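You operate a simulated robot arm through the tools that you are given. There is no shell and no other tool.

You are at the controls of a simulated robot arm. One attempt, no reset.

## Task
Pull the blue end plug out of the cream core and stand it in the grey tray.
Fine: hold the core on the small round plate with the blue lever; loosen the lever at the end.

Only the result counts: the job must be done as asked and must still hold three seconds after the hand-in. Knocking over, shifting, dropping, spilling or breaking anything else fails it.

## Robot
A 6-joint arm with a two-finger gripper, fixed in place. Base frame: the origin is at the foot of the arm, x ahead of it, y to its left, z up; the work surface is at about z = 80. Units: cm, degrees, N and s.
It reaches about 129.8 cm from its shoulder. Its first joint turns from -149.0 to 149.0 degrees. Payload 1.57 kg.
The tool frame sits at the grasp point between the pads (the TCP): z along the fingers, y along the line on which they close. The tips reach 2.1 cm beyond it. The gripper opens to 7 cm. The gripper's body begins 5 cm behind the TCP.
Orientation is told as [roll, pitch, yaw] about the base's x, y, z axes, in that order, counted from this pose: with the fingers straight down and closing along the base's y, the tool's x points along the base's -x, its y along +y and its z along -z.

## Interface
- The arm moves only by the tool send_rows. Its argument "commands" is a list of rows, each a list of 7 numbers: the shift along the tool's x, y, z in cm, then the turn, a rotation vector about the tool's x, y, z in degrees, then the finger opening in cm, from 0 to 7. In form: [[tx, ty, tz, ax, ay, az, hand], ...]. A call has 1 to 20 rows; each row is the pose to reach, as a shift and turn from the pose commanded when the call began, along the tool's axes at that moment. Each row takes 0.2 s and may step no farther than 5 cm and 8.6 degrees from the row before; otherwise, or with a gripper value out of range, the whole call is refused. Where a pose cannot be reached the arm comes as near as it can. A force on the tool above 40 N (or 10 N above the force at the start of the call, whichever is more), or a blocked arm, ends the call early, and 0.2 s more pass. Each finger halts on what it meets, pressing with about 30 N; the grip force reading is that of the motor and also rises with nothing between the fingers. The clock runs only during rows and for 0.2 s after the last one: add rows that repeat a pose to give the fingers time. The reply holds the time, the measured pose of the TCP, the force on the tool along the base axes, the opening and the grip force, in the units named above and with some noise, with the torque about the TCP (base axes, N m) and any sound that the robot's microphone picked up.
- Cameras (640 x 400 px; columns grow to the right, rows downward): "scene" is fixed at [40.16, -64.95, 135.78]; the picture's right is [-0.31, 0.95, 0.00], its down [0.67, 0.22, -0.71] and it looks along [-0.67, -0.22, -0.71] (base axes); focal length 279 px, centre (320, 200). "wrist" rides on the gripper at [7.9, 0.4, -8.1] in the tool frame; the picture's right is [-0.05, 1.00, 0.00], its down [-0.67, -0.04, -0.75] and it looks along [-0.74, -0.04, 0.67] (tool axes); focal length 256 px, centre (320, 200). There is no depth. A picture from a camera that has moved, and an enlarged one, comes with that camera's place and axes in the base frame and with its lens.
- grab_frame(camera): a new picture of that camera. It takes no simulated time.
- raise_lower(by): slides the trunk up (or, below 0, down) by that many cm; the arm rides with it, the base frame stays. It gives what a move gives, with no picture.
- zoom(camera, box): a new picture of the part [left, top, right, bottom] of that camera's present view, enlarged. It takes no simulated time.
- sign_off(): hands the job in; it is judged then, once.

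Places have to be worked out from the pictures, the camera data and where the tool is seen. Open the gripper and draw the arm clear of the work before you hand the job in, unless the task says otherwise.

The tools are called after "Request:" as name(argument=value, ...) on one line, values as JSON. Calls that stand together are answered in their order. send_rows: Moves the arm, as the interface text tells. Its arguments: {"type":"object","properties":{"commands":{"type":"array"}},"required":["commands"]} The other tools are called the same way: raise_lower (by) slides the trunk up or down; grab_frame (camera) takes a picture; zoom (camera, box) takes an enlarged picture of a part of a camera's view; sign_off () hands the job in.

At the start:

```text
t: 0.0
tool_pos: [-2.31, -72.59, 112.99]
tool_rot: [-0.1, -0.1, -0.1]
force: [0.0, -0.2, 0.0]
torque: [0.04, 0.0, -0.01]
finger_gap: 7.01
gripper_force: 0.1
trunk travel left (down, up): [-81.1, 15.9]
```

scene: 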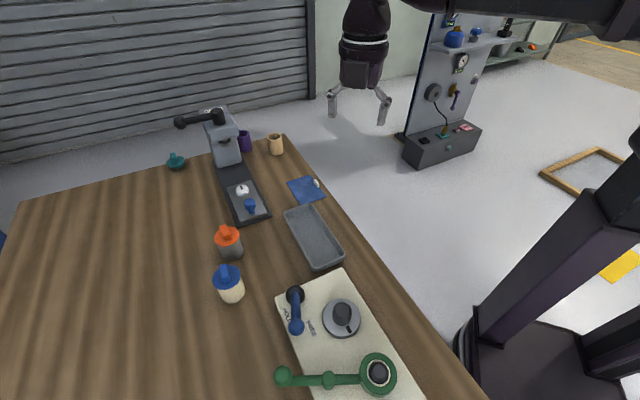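
wrist: 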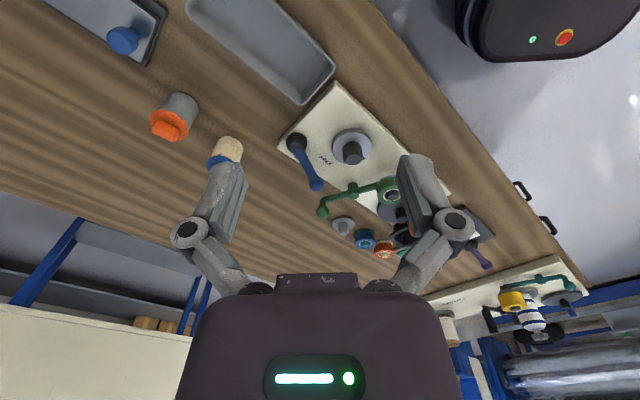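

I'll start by looking closer at the workbench in both cameras before I move anything.

Request:
zoom(camera="scene", box=[190, 200, 430, 400])

Request:
zoom(camera="wrist", box=[120, 0, 480, 260])

Request:
zoom(camera="scene", box=[150, 90, 360, 290])

```text
2.00 times, centred on (310, 300) of scene
camera zoom: at [40.16, -64.95, 135.78], right [-0.31, 0.95, 0.0], down [0.67, 0.22, -0.71], along [-0.67, -0.22, -0.71], focal length 558 px, centre (340, 0)
```

zoom: 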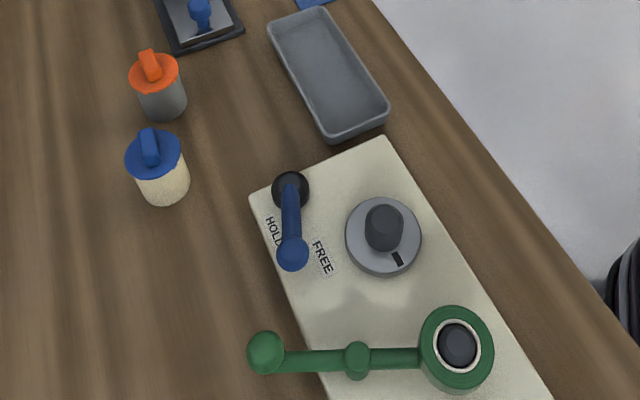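

```text
1.54 times, centred on (300, 130) of wrist
camera zoom: at [-10.32, -72.19, 121.06], right [0.05, 1.0, 0.0], down [0.67, -0.04, 0.75], along [0.74, -0.04, -0.67], focal length 394 px, centre (351, 308)
```

zoom: 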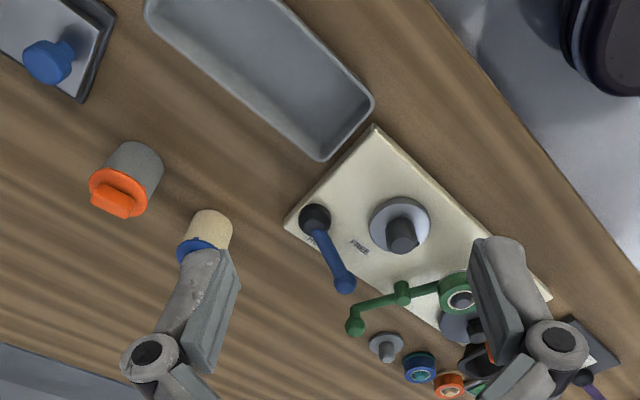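

```text
2.00 times, centred on (255, 190) of scene
camera zoom: at [40.16, -64.95, 135.78], right [-0.31, 0.95, 0.0], down [0.67, 0.22, -0.71], along [-0.67, -0.22, -0.71], focal length 558 px, centre (450, 220)
```

zoom: 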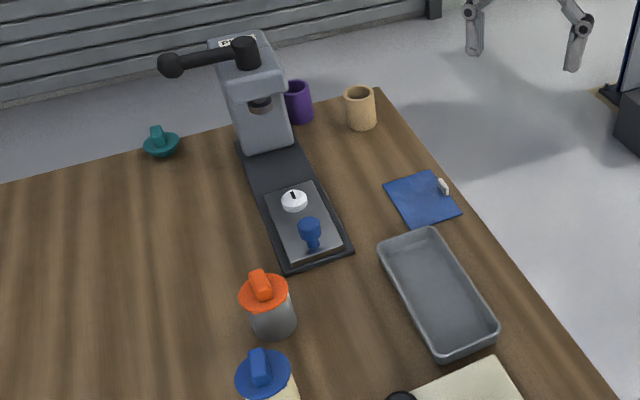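

The scene zoom suggests the cream core stands near (19, -91) and the round plate with a dark stub near (18.5, -68). I'll enlarge the fixture, the core and the tray for detail.

Request:
zoom(camera="scene", box=[265, 260, 385, 345])

Request:
zoom(camera="scene", box=[200, 215, 270, 315])

Request:
zoom(camera="scene", box=[260, 330, 430, 400])

Request:
zoom(camera="wrist", box=[260, 80, 460, 280])

Request:
zoom(camera="wrist", box=[130, 60, 280, 200])

```text
4.71 times, centred on (325, 302) of scene
camera zoom: at [40.16, -64.95, 135.78], right [-0.31, 0.95, 0.0], down [0.67, 0.22, -0.71], along [-0.67, -0.22, -0.71], focal length 1314 px, centre (296, -282)
```

zoom: 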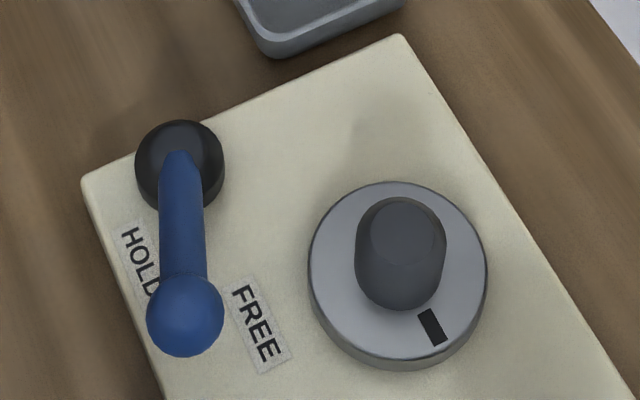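

```text
4.00 times, centred on (235, 265) of scene
camera zoom: at [40.16, -64.95, 135.78], right [-0.31, 0.95, 0.0], down [0.67, 0.22, -0.71], along [-0.67, -0.22, -0.71], focal length 1116 px, centre (660, -60)
```

zoom: 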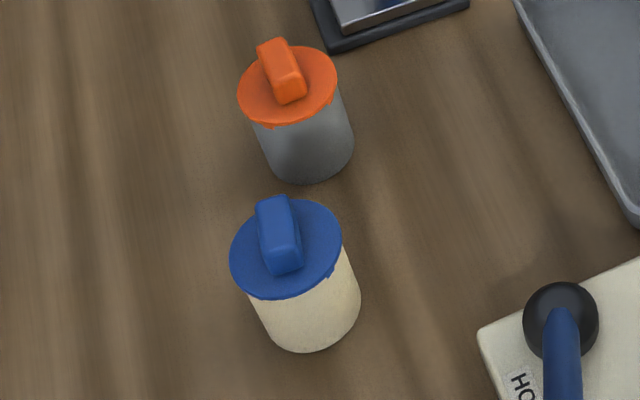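

```text
3.76 times, centred on (345, 365) of scene
camera zoom: at [40.16, -64.95, 135.78], right [-0.31, 0.95, 0.0], down [0.67, 0.22, -0.71], along [-0.67, -0.22, -0.71], focal length 1051 px, centre (226, -421)
```

zoom: 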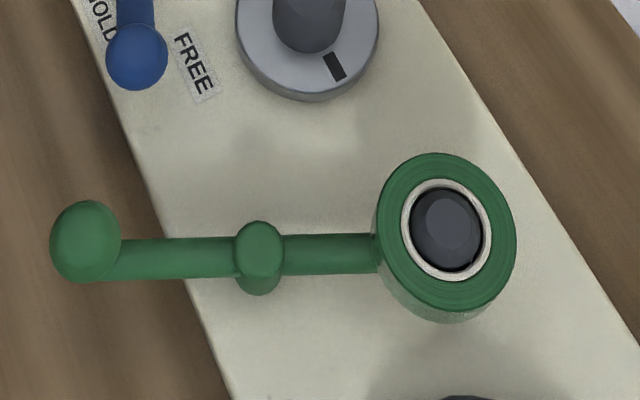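

```text
2.00 times, centred on (360, 180) of wrist
camera zoom: at [-10.32, -72.19, 121.06], right [0.05, 1.0, 0.0], down [0.67, -0.04, 0.75], along [0.74, -0.04, -0.67], focal length 512 px, centre (240, 240)
```

zoom: 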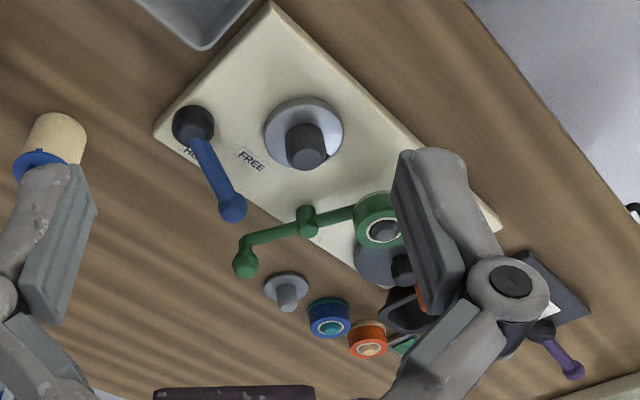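

```text
2.86 times, centred on (205, 130) of wrist
camera zoom: at [-10.32, -72.19, 121.06], right [0.05, 1.0, 0.0], down [0.67, -0.04, 0.75], along [0.74, -0.04, -0.67], focal length 731 px, centre (649, 400)
```

zoom: 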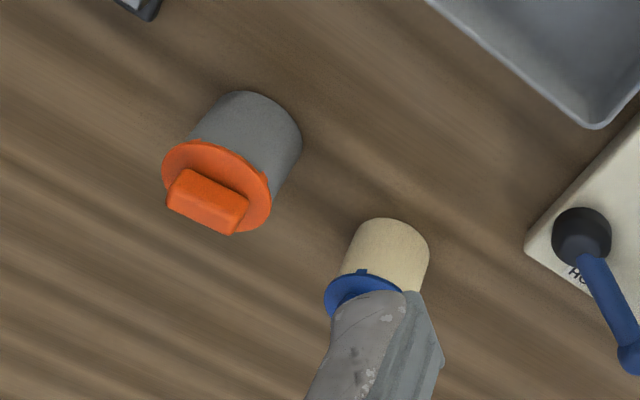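

Triangulating both views puts the core's foot at about (19, -91.5), with its flange top near z 85.5. The plate's stub is at about (18.2, -67.9) with its top near 85.7, and the lever ball is near (23.8, -74.7, 86). I'll move the hand closer, staying well above everything, to look at the core and its plug.

Request:
send_rows(commands=[[-1.4, -2.9, 2.5, 0, 0, 0, 7], [-2.8, -5.8, 5, 0, 0, 0, 7], [-4.2, -8.7, 7.5, 0, 0, 0, 7], [-5.6, -11.6, 10, 0, 0, 0, 7], [-7, -14.5, 12.5, 0, 0, 0, 7], [-8.3, -17.4, 15, 0, 0, 0, 7], [-8.3, -17.4, 15, 0, 0, 0, 7]])

Request:
grab_frame(camera="wrist")

Request:
grab_frame(camera="scene")

```text
t: 1.6
tool_pos: [5.4, -89.58, 112.98]
tool_rot: [0.0, 0.1, 0.0]
force: [-0.2, 0.4, -0.5]
torque: [-0.01, 0.01, -0.01]
finger_gap: 7.03
gripper_force: 0.0
out of reach, approached as far as the arm can: row 1, 2, 3, 4, 5, 6, 7
trunk travel left (down, up): [-81.1, 15.9]
```

```text
taken
camera wrist: at [-2.66, -89.27, 121.09], right [0.05, 1.0, 0.0], down [0.67, -0.04, 0.75], along [0.74, -0.04, -0.67], focal length 256 px, centre (320, 200)
```

wrist: 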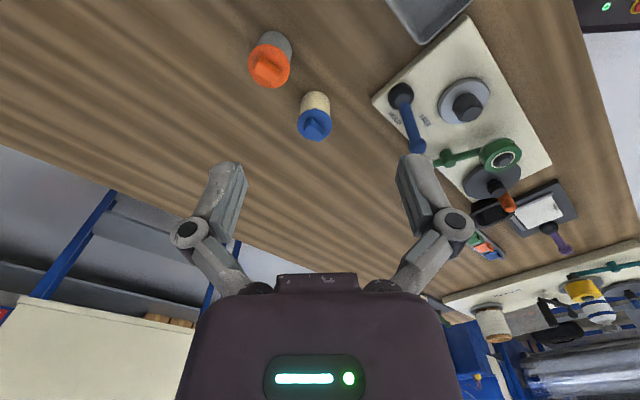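

```text
taken
```

scene: 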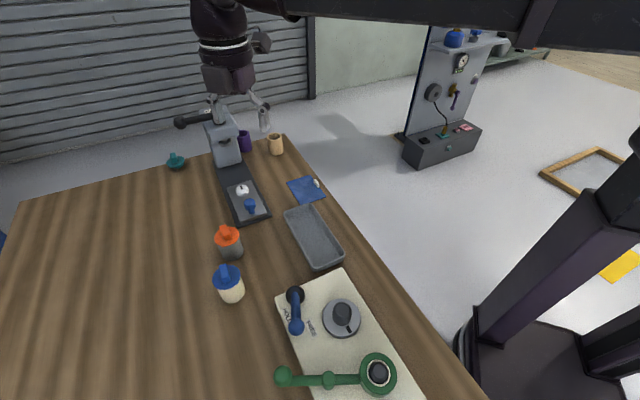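

Every row came back "out of reach" because the arm couldn't go lower with the trunk this high. The hand is now at (5.4, -89.6, 113) with nothing tall beneath it, so I'll lower the trunk 15 cm.

Request:
raise_lower(by=-15)

Request:
grab_frame(camera="wrist")

Request:
grab_frame(camera="scene")

```text
t: 3.4
tool_pos: [5.44, -89.64, 97.98]
tool_rot: [0.1, 0.0, -0.1]
force: [-0.1, -0.5, 0.4]
torque: [0.0, 0.0, 0.03]
finger_gap: 7.0
gripper_force: 0.0
trunk travel left (down, up): [-66.1, 30.9]
```

```text
taken
camera wrist: at [-2.64, -89.29, 106.07], right [0.05, 1.0, 0.0], down [0.67, -0.04, 0.74], along [0.74, -0.04, -0.67], focal length 256 px, centre (320, 200)
```

wrist: 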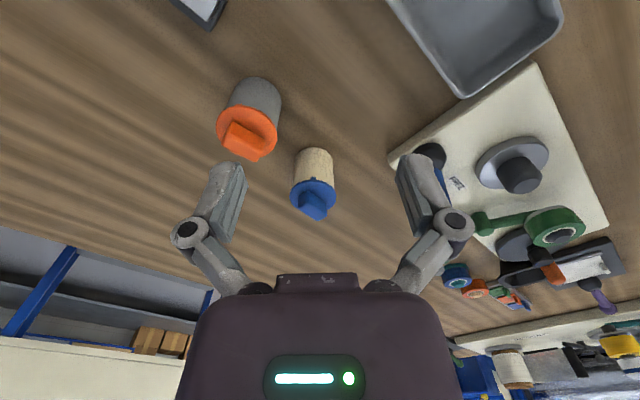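

```text
taken
```

scene: 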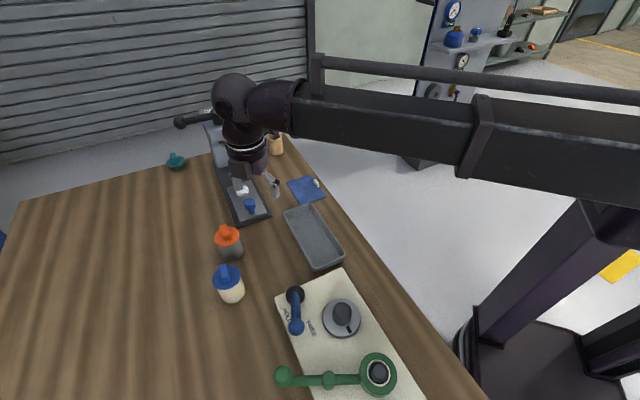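

The trunk move worked and the core is now in the wrist view between the fingers. I'll zoom in on the plug, the fixture and the tray.

Request:
zoom(camera="wrist", box=[205, 60, 365, 240])

Request:
zoom(camera="wrist", box=[380, 50, 640, 320])

```text
2.22 times, centred on (285, 150) of wrist
camera zoom: at [-2.64, -89.29, 106.07], right [0.05, 1.0, 0.0], down [0.67, -0.04, 0.74], along [0.74, -0.04, -0.67], focal length 569 px, centre (398, 311)
```

zoom: 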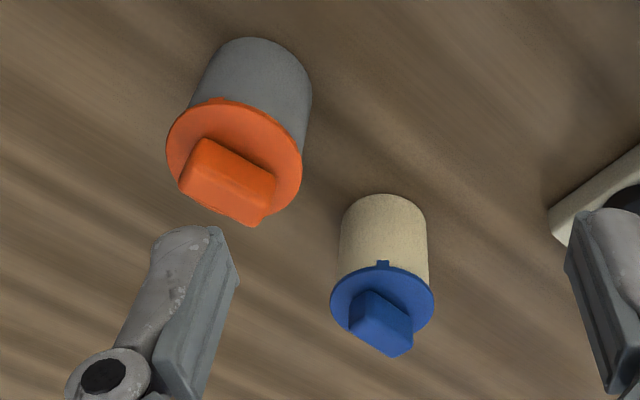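

```text
1.48 times, centred on (510, 185) of wrist
camera zoom: at [-2.64, -89.29, 106.07], right [0.05, 1.0, 0.0], down [0.67, -0.04, 0.74], along [0.74, -0.04, -0.67], focal length 379 px, centre (38, 222)
```

zoom: 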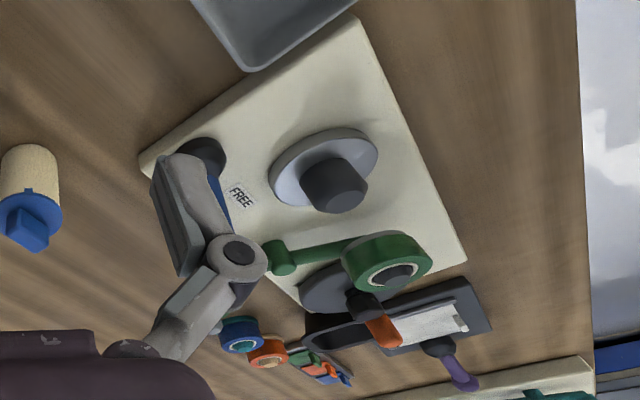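

The plug's flange has a small tab sitting in a notch on the core's -x side, so I want a closer look before I grip it. I'll move the hand about 8 cm closer, with the fingertips still above z 90.

Request:
send_rows(commands=[[-2, -0.2, 1.8, 0, 0, 0, 7], [-4, -0.4, 3.6, 0, 0, 0, 7], [-5.8, -0.6, 5.4, 0, 0, 0, 7], [-5.8, -0.6, 5.4, 0, 0, 0, 7]])

Request:
zoom(camera="wrist", box=[220, 60, 400, 240])

Request:
grab_frame(camera="scene")

```text
t: 4.3
tool_pos: [10.73, -90.23, 98.03]
tool_rot: [0.0, -0.1, 0.1]
force: [0.0, 0.3, -1.1]
torque: [0.02, -0.03, -0.01]
finger_gap: 7.01
gripper_force: 0.0
out of reach, approached as far as the arm can: row 1, 2, 3, 4
trunk travel left (down, up): [-66.1, 30.9]
```

```text
2.22 times, centred on (310, 150) of wrist
camera zoom: at [2.66, -89.9, 106.07], right [0.05, 1.0, 0.0], down [0.67, -0.04, 0.74], along [0.74, -0.04, -0.67], focal length 569 px, centre (342, 311)
```

zoom: 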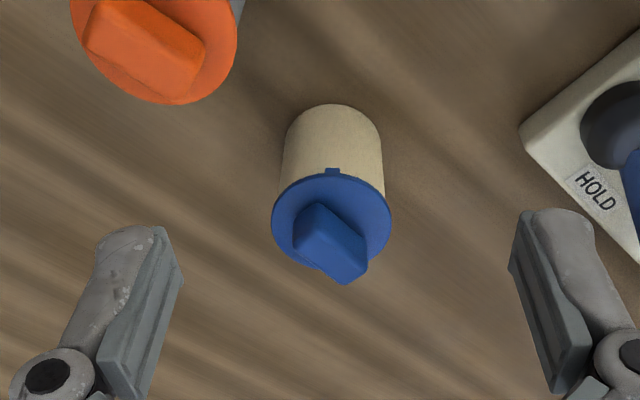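

```text
taken
```

scene: 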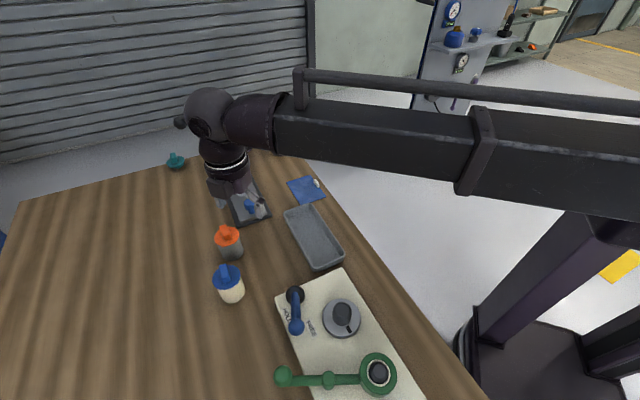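

The arm moved in x but not down, so vertical reach seems limited by trunk height. I'll zoom tightly on the plug to read the bar's direction, and test whether the arm can move up on its own.

Request:
zoom(camera="wrist", box=[285, 100, 355, 200])

Request:
send_rows(commands=[[0, 0, -2, 0, 0, 0, 7], [0, 0, -4, 0, 0, 0, 7], [0, 0, -4, 0, 0, 0, 7]])

```text
4.00 times, centred on (320, 150) of wrist
camera zoom: at [2.66, -89.9, 106.07], right [0.05, 1.0, 0.0], down [0.67, -0.04, 0.74], along [0.74, -0.04, -0.67], focal length 1024 px, centre (320, 400)
```

zoom: 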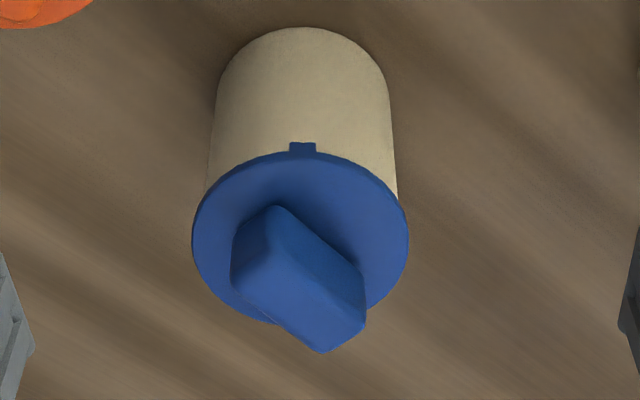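

```text
t: 5.2
tool_pos: [10.56, -90.29, 97.94]
tool_rot: [0.0, 0.0, 0.0]
force: [0.8, 0.0, -0.8]
torque: [0.02, -0.02, 0.0]
finger_gap: 7.02
gripper_force: 0.0
out of reach, approached as far as the arm can: row 1, 2, 3
trunk travel left (down, up): [-66.1, 30.9]
```

The arm can't change height on its own with the fingers down, so vertical moves have to come from the trunk. I'll check the plug and core for tabs from the scene camera at high zoom.

Request:
zoom(camera="scene", box=[208, 255, 252, 310])

Request:
zoom(camera="scene", box=[275, 195, 355, 280])

Request:
zoom(camera="scene", box=[310, 285, 370, 345])

```text
7.27 times, centred on (230, 282) of scene
camera zoom: at [40.16, -64.95, 135.78], right [-0.31, 0.95, 0.0], down [0.67, 0.22, -0.71], along [-0.67, -0.22, -0.71], focal length 2030 px, centre (974, -400)
```

zoom: 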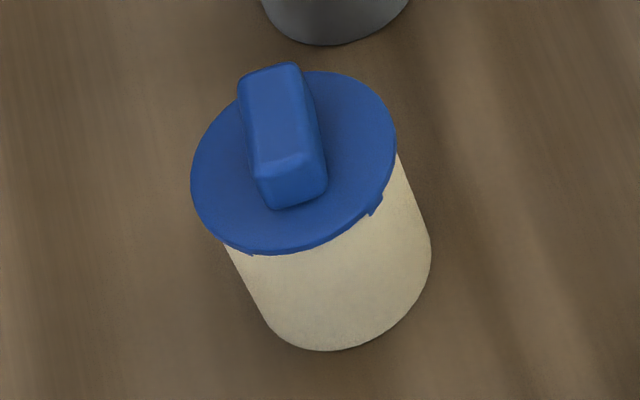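

```text
4.71 times, centred on (315, 238) of scene
camera zoom: at [40.16, -64.95, 135.78], right [-0.31, 0.95, 0.0], down [0.67, 0.22, -0.71], along [-0.67, -0.22, -0.71], focal length 1314 px, centre (344, 24)
```

zoom: 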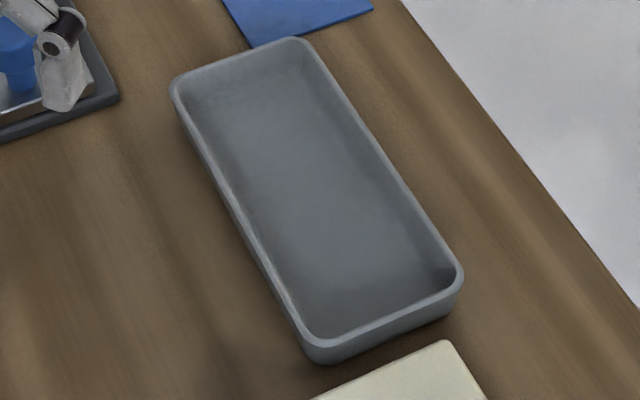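

```text
6.67 times, centred on (340, 315) of scene
camera zoom: at [40.16, -64.95, 135.78], right [-0.31, 0.95, 0.0], down [0.67, 0.22, -0.71], along [-0.67, -0.22, -0.71], focal length 1861 px, centre (187, -567)
```

zoom: 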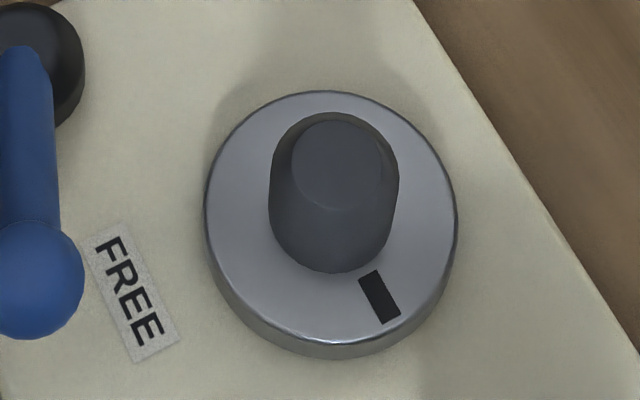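

I can see three small ears on the flange, roughly 120° apart, with the bar on top at about 40–45° in the base frame. Next I'll move over to inspect the lever and plate, staying at z 98 and well above everything.

Request:
send_rows(commands=[[1.5, 3.6, 0, 0, 0, 0, 7], [3, 7.2, 0, 0, 0, 0, 7], [4.5, 10.8, 0, 0, 0, 0, 7], [5.6, 14.5, 0, 0, 0, 0, 7], [5.6, 14.5, 0, 0, 0, 0, 7]])

Request:
grab_frame(camera="wrist")

Request:
zoom(camera="wrist", box=[230, 60, 470, 260])

```text
t: 6.3
tool_pos: [5.11, -75.94, 98.07]
tool_rot: [0.1, 0.1, 0.0]
force: [0.4, -0.4, -0.2]
torque: [-0.02, 0.05, -0.02]
finger_gap: 7.0
gripper_force: 0.2
trunk travel left (down, up): [-66.1, 30.9]
```

```text
taken
camera wrist: at [-3.02, -75.6, 106.06], right [0.05, 1.0, 0.0], down [0.67, -0.04, 0.74], along [0.74, -0.04, -0.67], focal length 256 px, centre (320, 200)
```

wrist: 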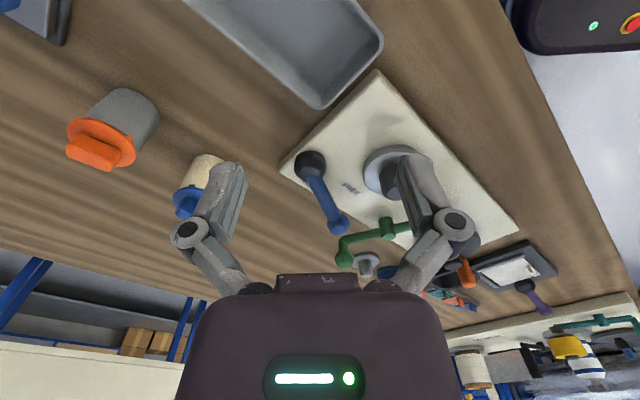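

```text
2.00 times, centred on (350, 160) of wrist
camera zoom: at [-3.02, -75.6, 106.06], right [0.05, 1.0, 0.0], down [0.67, -0.04, 0.74], along [0.74, -0.04, -0.67], focal length 512 px, centre (260, 280)
```

zoom: 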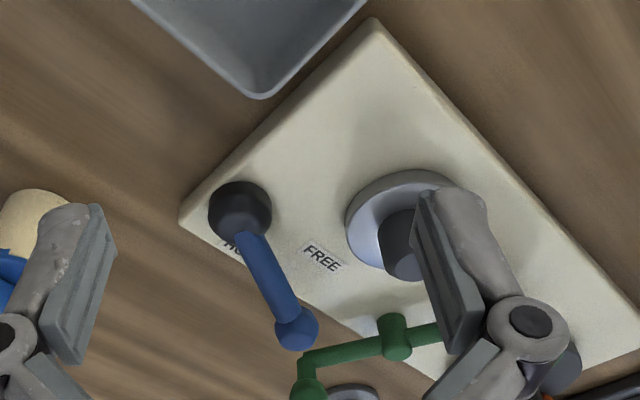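

The lever ball triangulates to (23.8, -74.7, 86.0) from three views, and the lever sits midway between HOLD and FREE. I'll bring the hand over the ball, straddling it loosely, so I can swing it to FREE before placing the core.

Request:
send_rows(commands=[[-4, 0.3, 0, 0, 0, 0, 7], [-8, 0.6, 0, 0, 0, 0, 6], [-12, 0.9, 0, 0, 0, 0, 5], [-16, 1.1, 0, 0, 0, 0, 5], [-18.7, 1.24, 0, 0, 0, 0, 5], [-18.7, 1.24, 0, 0, 0, 0, 5]])

Request:
grab_frame(camera="wrist")

Request:
grab_frame(camera="scene")

```text
t: 7.8
tool_pos: [23.95, -74.42, 97.98]
tool_rot: [0.0, 0.0, -0.1]
force: [0.4, 0.0, 1.0]
torque: [-0.01, 0.0, 0.01]
finger_gap: 4.99
gripper_force: 0.1
trunk travel left (down, up): [-66.1, 30.9]
```

```text
taken
camera wrist: at [15.91, -74.07, 106.07], right [0.05, 1.0, 0.0], down [0.67, -0.04, 0.74], along [0.74, -0.04, -0.67], focal length 256 px, centre (320, 200)
```

wrist: 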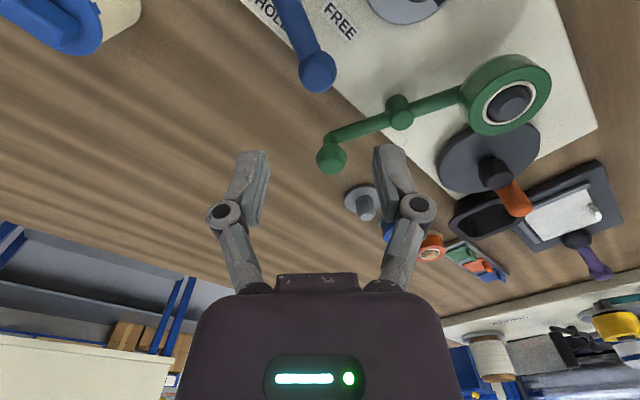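

```text
taken
```

scene: 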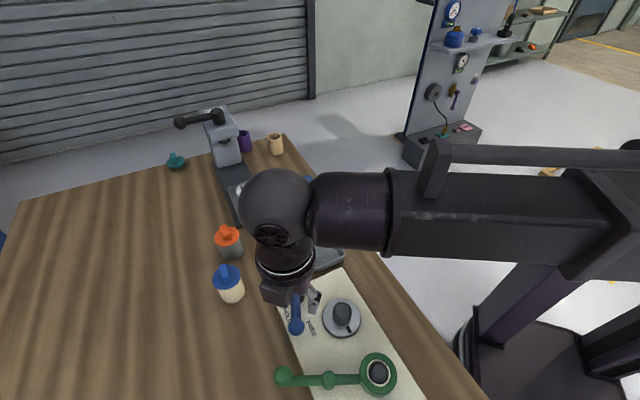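

The ball reprojects to (23.75, -74.7), right below the TCP with margin inside the 5 cm gap. I'll lower in two steps, 8 cm first, and check.

Request:
raise_lower(by=-8)

Request:
grab_frame(camera="wrist")

Request:
zoom(camera="scene", box=[200, 200, 400, 400])

```text
t: 8.9
tool_pos: [24.0, -74.39, 90.01]
tool_rot: [0.0, 0.0, -0.1]
force: [-0.2, -1.3, 0.3]
torque: [0.02, -0.01, -0.02]
finger_gap: 5.02
gripper_force: 0.0
trunk travel left (down, up): [-58.1, 38.9]
```

```text
taken
camera wrist: at [15.88, -74.07, 98.08], right [0.05, 1.0, 0.0], down [0.67, -0.04, 0.74], along [0.74, -0.04, -0.67], focal length 256 px, centre (320, 200)
```

wrist: 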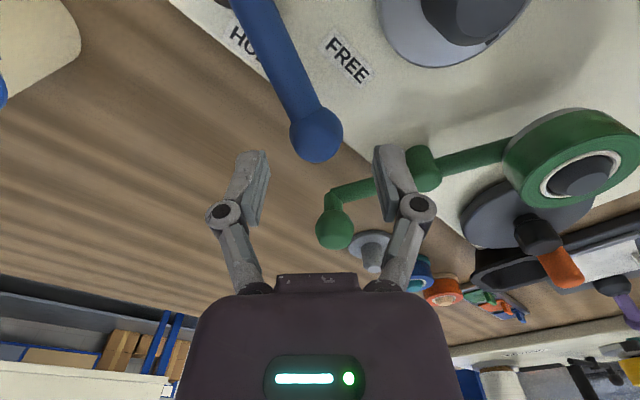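

```text
2.00 times, centred on (300, 300) of scene
camera zoom: at [40.16, -64.95, 135.78], right [-0.31, 0.95, 0.0], down [0.67, 0.22, -0.71], along [-0.67, -0.22, -0.71], focal length 558 px, centre (360, 0)
```

zoom: 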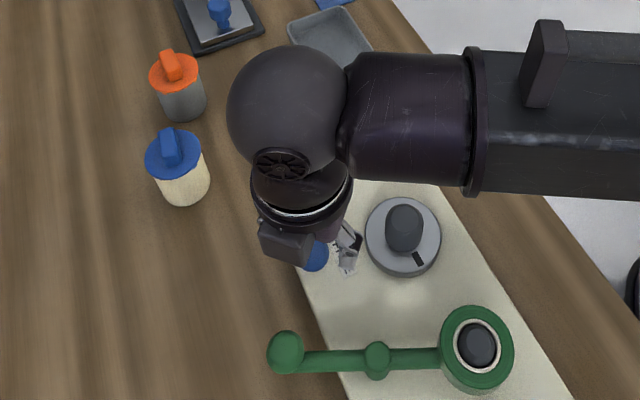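

The ball stays centred between the fingers at (23.9, -74.7). I'll lower another 3.5 cm so the pads flank it.

Request:
raise_lower(by=-3.5)

Request:
grab_frame(camera="wrist")

```text
t: 9.7
tool_pos: [23.86, -74.34, 86.51]
tool_rot: [0.0, 0.0, 0.0]
force: [0.2, 0.4, 0.0]
torque: [-0.02, -0.01, 0.01]
finger_gap: 5.0
gripper_force: 0.0
trunk travel left (down, up): [-54.6, 42.4]
```

```text
taken
camera wrist: at [15.88, -74.07, 94.57], right [0.05, 1.0, 0.0], down [0.67, -0.04, 0.74], along [0.74, -0.04, -0.67], focal length 256 px, centre (320, 200)
```

wrist: 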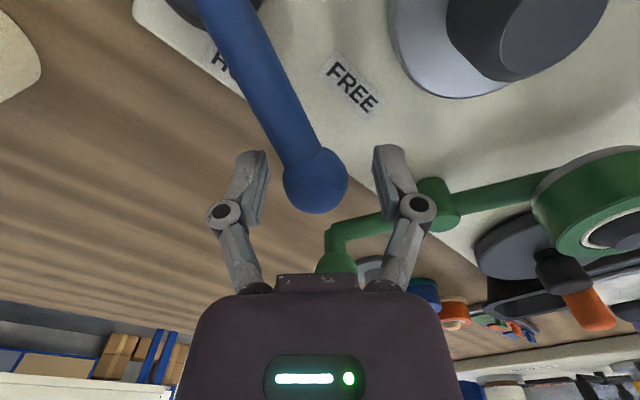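

The ball is centred between the pads. I'll narrow the gap to 4 cm and swing the lever slowly along its arc toward FREE, watching the force.

Request:
send_rows(commands=[[0, 0, 0, 0, 0, 0, 4], [0, 0, 0, 0, 0, 0, 4], [0.5, 0.7, 0, 0, 0, 0, 4], [1.0, 1.3, 0, 0, 0, 0, 4], [1.5, 1.85, 0, 0, 0, 0, 4], [1.95, 2.3, 0, 0, 0, 0, 4], [1.95, 2.3, 0, 0, 0, 0, 4]])

Request:
grab_frame(camera="wrist")

```text
t: 10.9
tool_pos: [23.31, -73.63, 86.44]
tool_rot: [-0.6, -0.6, 0.3]
force: [9.1, -17.3, -1.4]
torque: [0.06, -0.35, 0.38]
finger_gap: 5.06
gripper_force: 8.2
trunk travel left (down, up): [-54.6, 42.4]
stopped in row 5: the force on the tool passed its limit at 44 N (the readings are from after the stop); the commanded pose is now the measured one
```

```text
taken
camera wrist: at [15.12, -73.2, 94.38], right [0.05, 1.0, -0.01], down [0.66, -0.02, 0.75], along [0.75, -0.04, -0.66], focal length 256 px, centre (320, 200)
```

wrist: 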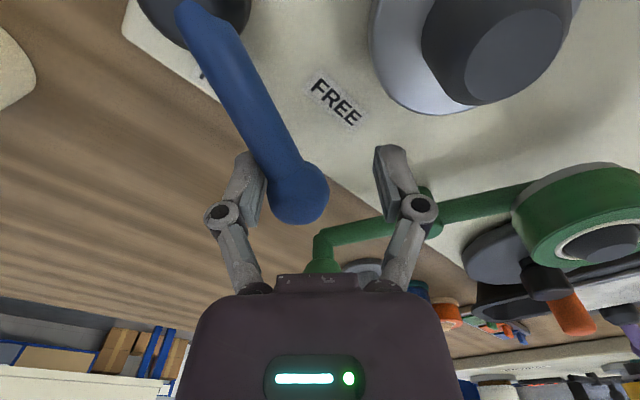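

The ball hasn't moved from about (24, -74.7) after a 44 N push, so the lever looks to be at its FREE end stop already. I'll back off to centre on the ball and open the gap again.

Request:
send_rows(commands=[[-0.3, -0.4, 0, 0, 0, 0, 5], [-0.5, -0.9, 0, 0.6, -0.6, -0.3, 5], [-0.5, -0.9, 0, 0.6, -0.6, -0.3, 5]])

Request:
zoom(camera="wrist", box=[180, 0, 460, 240])

Request:
zoom(camera="scene", box=[265, 260, 385, 345])

```text
t: 11.7
tool_pos: [23.62, -74.04, 86.46]
tool_rot: [-1.1, -1.0, 0.7]
force: [-0.2, 0.1, 0.2]
torque: [0.02, -0.03, -0.01]
finger_gap: 5.0
gripper_force: 0.1
trunk travel left (down, up): [-54.6, 42.4]
```

```text
1.67 times, centred on (320, 120) of wrist
camera zoom: at [15.34, -73.68, 94.42], right [0.04, 1.0, -0.02], down [0.65, -0.02, 0.76], along [0.76, -0.04, -0.65], focal length 427 px, centre (320, 333)
```

zoom: 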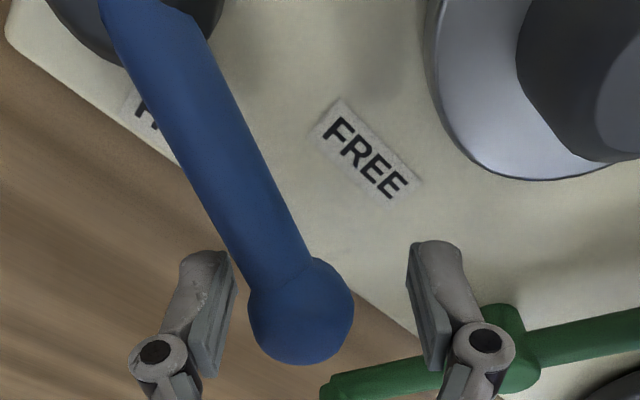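

```text
4.71 times, centred on (325, 302) of scene
camera zoom: at [40.16, -64.95, 135.78], right [-0.31, 0.95, 0.0], down [0.67, 0.22, -0.71], along [-0.67, -0.22, -0.71], focal length 1314 px, centre (296, -282)
```

zoom: 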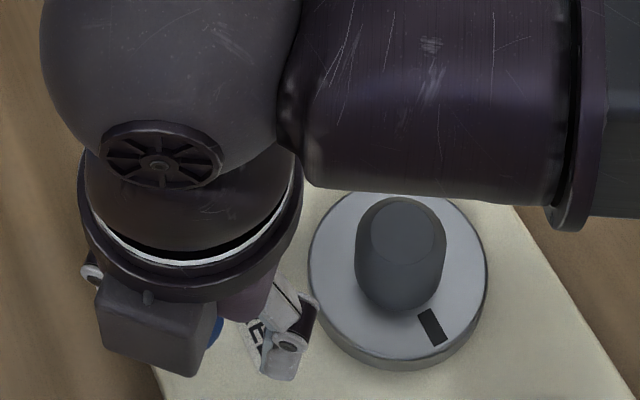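

The lever stayed put and the force is back to zero. I'll take it as FREE, raise the trunk clear, straighten the small tilt the stop left, and open the hand fully.

Request:
raise_lower(by=11.5)

Request:
send_rows(commands=[[0, 0, 0, -1.1, 1.0, 0.7, 7], [0, 0, 0, -1.1, 1.0, 0.7, 7]])

Request:
zoom(camera="scene", box=[200, 200, 400, 400])

```text
t: 13.1
tool_pos: [23.61, -74.19, 97.94]
tool_rot: [-1.1, -1.0, 0.7]
force: [-0.2, 0.2, -0.8]
torque: [0.03, 0.04, -0.02]
finger_gap: 4.98
gripper_force: 0.0
trunk travel left (down, up): [-66.1, 30.9]
```

```text
t: 13.7
tool_pos: [23.57, -74.09, 97.97]
tool_rot: [0.1, 0.0, -0.2]
force: [-0.5, 0.0, 0.7]
torque: [0.0, 0.0, 0.0]
finger_gap: 7.01
gripper_force: 0.0
trunk travel left (down, up): [-66.1, 30.9]
```

```text
2.00 times, centred on (300, 300) of scene
camera zoom: at [40.16, -64.95, 135.78], right [-0.31, 0.95, 0.0], down [0.67, 0.22, -0.71], along [-0.67, -0.22, -0.71], focal length 558 px, centre (360, 0)
```

zoom: 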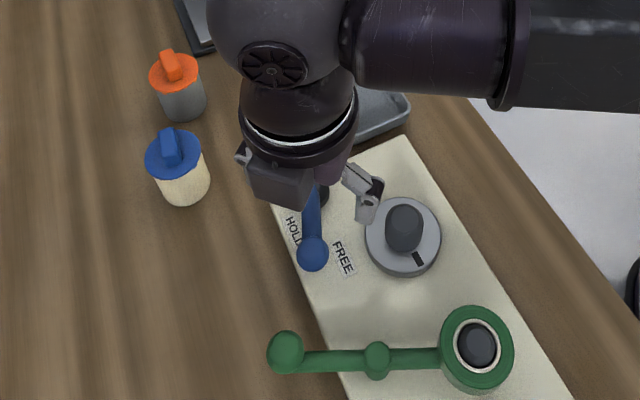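

The hand is level and the lever is unmoved. I'll move above the core at (19.1, -91.3) while yawing 42° so the fingers close across the plug's bar.

Request:
send_rows(commands=[[0.8, -3, 0, 0, 0, -8.4, 7], [1.6, -6, 0, 0, 0, -16.8, 7], [2.4, -9, 0, 0, 0, -25.2, 7], [3.2, -12, 0, 0, 0, -33.6, 7], [4, -15, 0, 0, 0, -42, 7], [4.47, -17.24, 0, 0, 0, -42, 7], [4.47, -17.24, 0, 0, 0, -42, 7]])

Request:
grab_frame(camera="wrist")

Request:
zoom(camera="scene", box=[160, 180, 360, 350])

```text
t: 15.3
tool_pos: [18.89, -91.44, 98.07]
tool_rot: [0.0, -0.1, 41.9]
force: [0.5, 0.6, 0.7]
torque: [-0.01, 0.02, 0.0]
finger_gap: 7.0
gripper_force: 0.1
trunk travel left (down, up): [-66.1, 30.9]
```

```text
taken
camera wrist: at [12.58, -96.46, 106.06], right [-0.63, 0.78, 0.0], down [0.52, 0.42, 0.75], along [0.58, 0.47, -0.67], focal length 256 px, centre (320, 200)
```

wrist: 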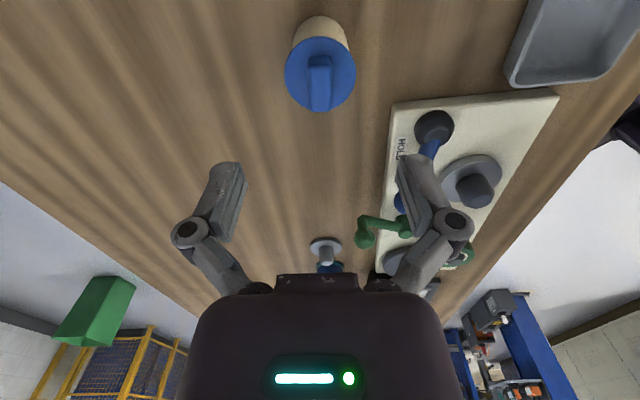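

```text
2.35 times, centred on (260, 265) of scene
camera zoom: at [40.16, -64.95, 135.78], right [-0.31, 0.95, 0.0], down [0.67, 0.22, -0.71], along [-0.67, -0.22, -0.71], focal length 657 px, centre (461, 47)
```

zoom: 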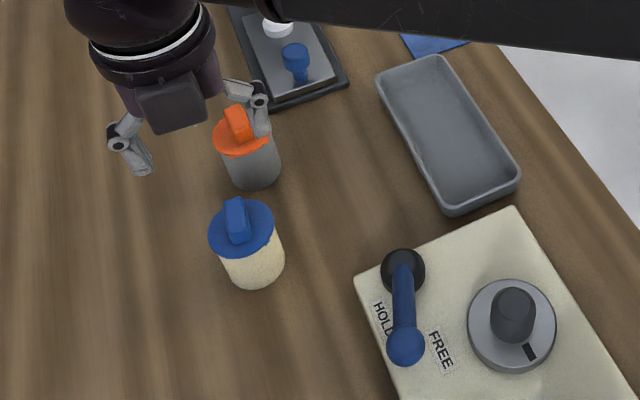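

The plug's bar now looks nearly parallel to the view direction. I'll zoom in to check the alignment and the centre.

Request:
zoom(camera="wrist", box=[270, 0, 370, 125])

```text
3.20 times, centred on (320, 62) of wrist
camera zoom: at [12.58, -96.46, 106.06], right [-0.63, 0.78, 0.0], down [0.52, 0.42, 0.75], along [0.58, 0.47, -0.67], focal length 819 px, centre (320, 640)
```

zoom: 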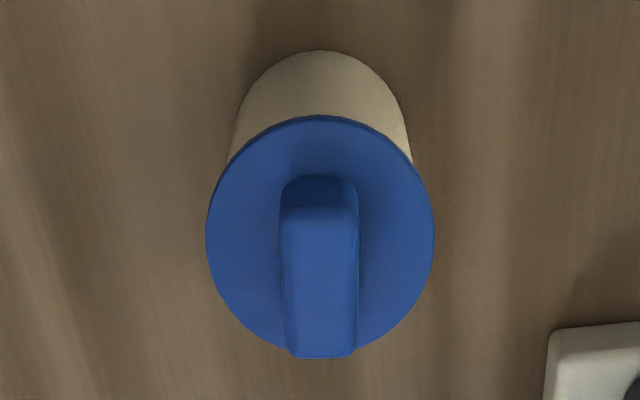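

Allowing for the camera's 3° twist, the bar lies at about 39.6° and its centre is near (18.95, -91.35). I'll correct the yaw by 2.3°, then lower most of the way.

Request:
send_rows(commands=[[-0.1, 0.03, 0, 0, 0, 2.3, 6], [-0.1, 0.03, 0, 0, 0, 2.3, 5], [-0.1, 0.03, 0, 0, 0, 2.3, 5]])

Request:
raise_lower(by=-8.5)

Request:
grab_frame(camera="wrist")

Request:
zoom(camera="scene", box=[180, 210, 280, 310])

```text
t: 16.1
tool_pos: [18.96, -91.29, 98.03]
tool_rot: [0.0, -0.2, 39.5]
force: [-0.2, -0.4, 0.9]
torque: [0.01, -0.02, -0.02]
finger_gap: 5.0
gripper_force: 0.1
trunk travel left (down, up): [-66.1, 30.9]
```

```text
t: 17.3
tool_pos: [19.09, -91.22, 89.55]
tool_rot: [0.0, -0.2, 39.7]
force: [-0.2, 0.4, -1.6]
torque: [0.02, 0.01, -0.02]
finger_gap: 4.98
gripper_force: 0.1
trunk travel left (down, up): [-57.6, 39.4]
```

```text
taken
camera wrist: at [12.5, -96.11, 97.57], right [-0.59, 0.8, 0.0], down [0.54, 0.4, 0.75], along [0.6, 0.44, -0.67], focal length 256 px, centre (320, 200)
```

wrist: 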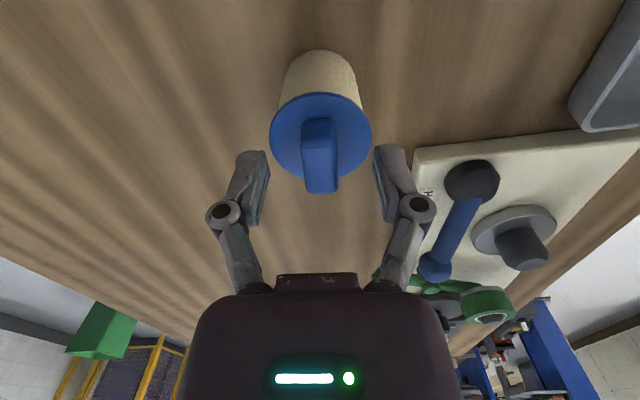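

```text
4.00 times, centred on (230, 260) of scene
camera zoom: at [40.16, -64.95, 135.78], right [-0.31, 0.95, 0.0], down [0.67, 0.22, -0.71], along [-0.67, -0.22, -0.71], focal length 1116 px, centre (680, -40)
```

zoom: 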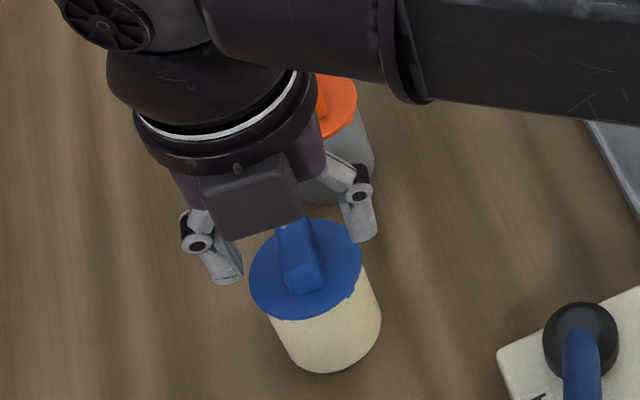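

The fingers straddle the bar evenly and the tips are about 1.8 cm above the flange. I'll lower 1.4 cm more so the pads cover the bar without touching the flange, then check.

Request:
raise_lower(by=-1.3)

Request:
zoom(camera="wrist", box=[220, 60, 420, 240])

Request:
zoom(camera="scene", box=[190, 230, 270, 310])

```text
t: 17.9
tool_pos: [19.04, -91.33, 88.09]
tool_rot: [0.0, -0.1, 39.6]
force: [-0.6, -0.6, -1.1]
torque: [0.01, 0.0, -0.01]
finger_gap: 4.99
gripper_force: 0.1
trunk travel left (down, up): [-56.3, 40.7]
```

```text
2.22 times, centred on (320, 150) of wrist
camera zoom: at [12.5, -96.11, 96.26], right [-0.59, 0.8, 0.0], down [0.54, 0.4, 0.75], along [0.6, 0.44, -0.67], focal length 569 px, centre (320, 311)
```

zoom: 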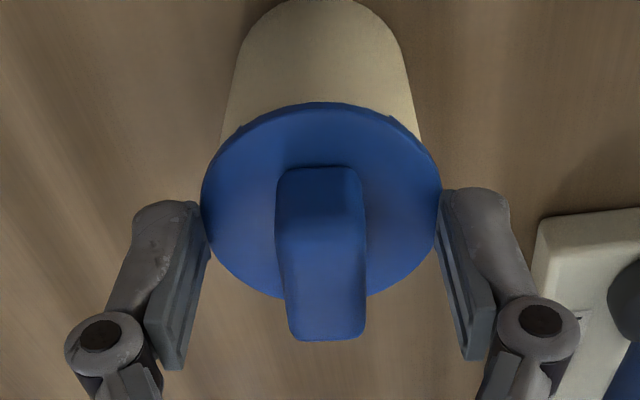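

```text
5.00 times, centred on (230, 270) of scene
camera zoom: at [40.16, -64.95, 135.78], right [-0.31, 0.95, 0.0], down [0.67, 0.22, -0.71], along [-0.67, -0.22, -0.71], focal length 1396 px, centre (770, -150)
```

zoom: 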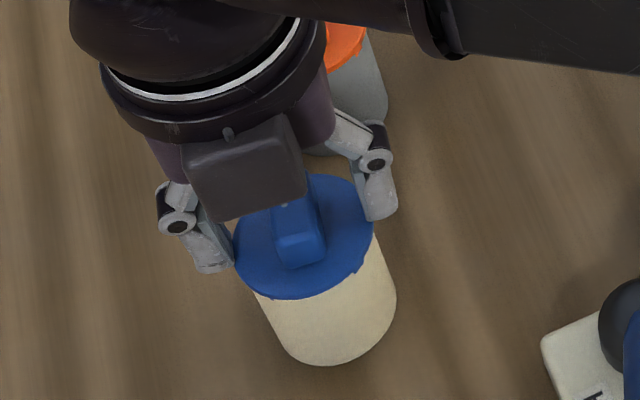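

The tips sit about 0.3 cm above the flange and the bar is centred, about 1.8 cm wide. I'll close on it.

Request:
send_rows(commands=[[0, 0, 0, 0, 0, 0, 3], [0, 0, 0, 0, 0, 0, 1], [0, 0, 0, 0, 0, 0, 0], [0, 0, 0, 0, 0, 0, 0], [0, 0, 0, 0, 0, 0, 0]])

Request:
zoom(camera="wrist", box=[220, 60, 420, 240])

```text
t: 19.1
tool_pos: [19.14, -91.16, 88.34]
tool_rot: [0.0, 0.1, 39.6]
force: [7.3, -8.3, 33.0]
torque: [0.05, 0.02, 0.01]
finger_gap: 3.31
gripper_force: 29.9
trunk travel left (down, up): [-56.3, 40.7]
```

```text
2.22 times, centred on (320, 150) of wrist
camera zoom: at [12.52, -95.94, 96.49], right [-0.59, 0.8, 0.0], down [0.54, 0.4, 0.75], along [0.6, 0.44, -0.67], focal length 569 px, centre (320, 311)
```

zoom: 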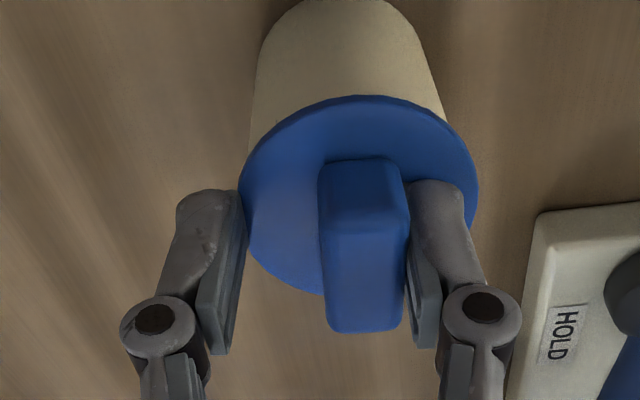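

One finger caught on the flange edge: gap 3.3, 33 N upward, and the core sits off-centre toward the right finger. The tips must drop slightly as they close, so I'll reopen and raise 1 cm to re-evaluate.

Request:
send_rows(commands=[[0, 0, 0, 0, 0, 0, 4], [0, 0, 0, 0, 0, 0, 6], [0, 0, 0, 0, 0, 0, 6]])

Request:
raise_lower(by=1.0)

Request:
zoom(camera="wrist", box=[220, 60, 420, 240])

Request:
zoom(camera="scene", box=[190, 230, 270, 310])

```text
t: 19.9
tool_pos: [18.96, -91.29, 88.23]
tool_rot: [0.0, 0.0, 39.7]
force: [-0.8, -0.5, -0.1]
torque: [-0.03, -0.03, 0.02]
finger_gap: 5.99
gripper_force: 0.1
trunk travel left (down, up): [-56.3, 40.7]
```

```text
t: 20.5
tool_pos: [19.08, -91.22, 89.16]
tool_rot: [0.0, 0.0, 39.6]
force: [-0.5, -0.2, 0.2]
torque: [0.03, 0.0, -0.01]
finger_gap: 6.04
gripper_force: 0.1
trunk travel left (down, up): [-57.3, 39.7]
```

```text
2.22 times, centred on (320, 150) of wrist
camera zoom: at [12.5, -96.12, 97.25], right [-0.59, 0.8, 0.0], down [0.54, 0.4, 0.75], along [0.6, 0.44, -0.67], focal length 569 px, centre (320, 311)
```

zoom: 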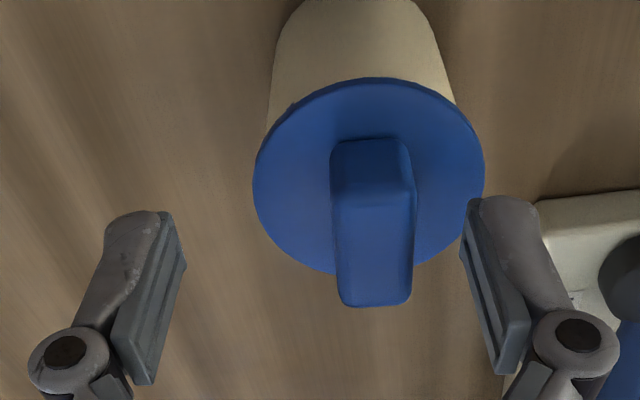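

```text
5.00 times, centred on (230, 270) of scene
camera zoom: at [40.16, -64.95, 135.78], right [-0.31, 0.95, 0.0], down [0.67, 0.22, -0.71], along [-0.67, -0.22, -0.71], focal length 1396 px, centre (770, -150)
```

zoom: 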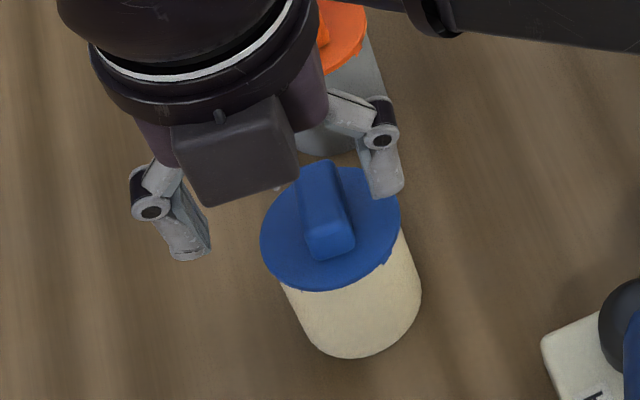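

The core is upright but slid about 1.1 cm, to (18.36, -90.45), with its bar now at about 42°. Comparing images, the tips drop about 0.5 cm as the gap narrows. I'll re-centre, turn 2.4°, and use a higher TCP (88.9).

Request:
send_rows(commands=[[0.03, 0.5, 0, 0, 0, -1.2, 6], [0.064, 1.05, 0, 0, 0, -2.4, 5], [0.064, 1.05, 0, 0, 0, -2.4, 4.5], [0.064, 1.05, 0, 0, 0, -2.4, 4.5]])

Request:
zoom(camera="wrist", box=[220, 60, 420, 240])

Request:
zoom(camera="scene", box=[190, 230, 270, 310])

```text
t: 21.5
tool_pos: [18.41, -90.51, 89.22]
tool_rot: [0.0, -0.1, 41.9]
force: [-0.6, 0.0, -0.3]
torque: [0.0, 0.0, -0.01]
finger_gap: 4.46
gripper_force: 0.0
trunk travel left (down, up): [-57.3, 39.7]
```

```text
2.22 times, centred on (320, 150) of wrist
camera zoom: at [11.98, -95.61, 97.25], right [-0.63, 0.78, 0.0], down [0.52, 0.42, 0.75], along [0.58, 0.47, -0.67], focal length 569 px, centre (320, 311)
```

zoom: 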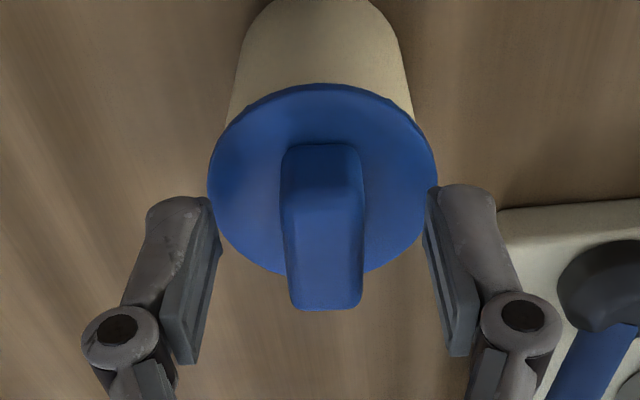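

```text
5.00 times, centred on (230, 270) of scene
camera zoom: at [40.16, -64.95, 135.78], right [-0.31, 0.95, 0.0], down [0.67, 0.22, -0.71], along [-0.67, -0.22, -0.71], focal length 1396 px, centre (770, -150)
```

zoom: 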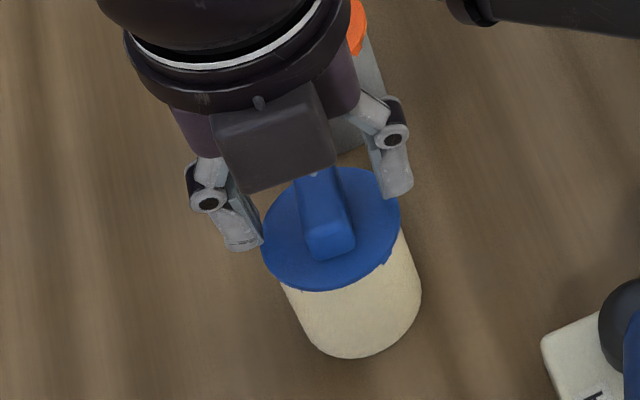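

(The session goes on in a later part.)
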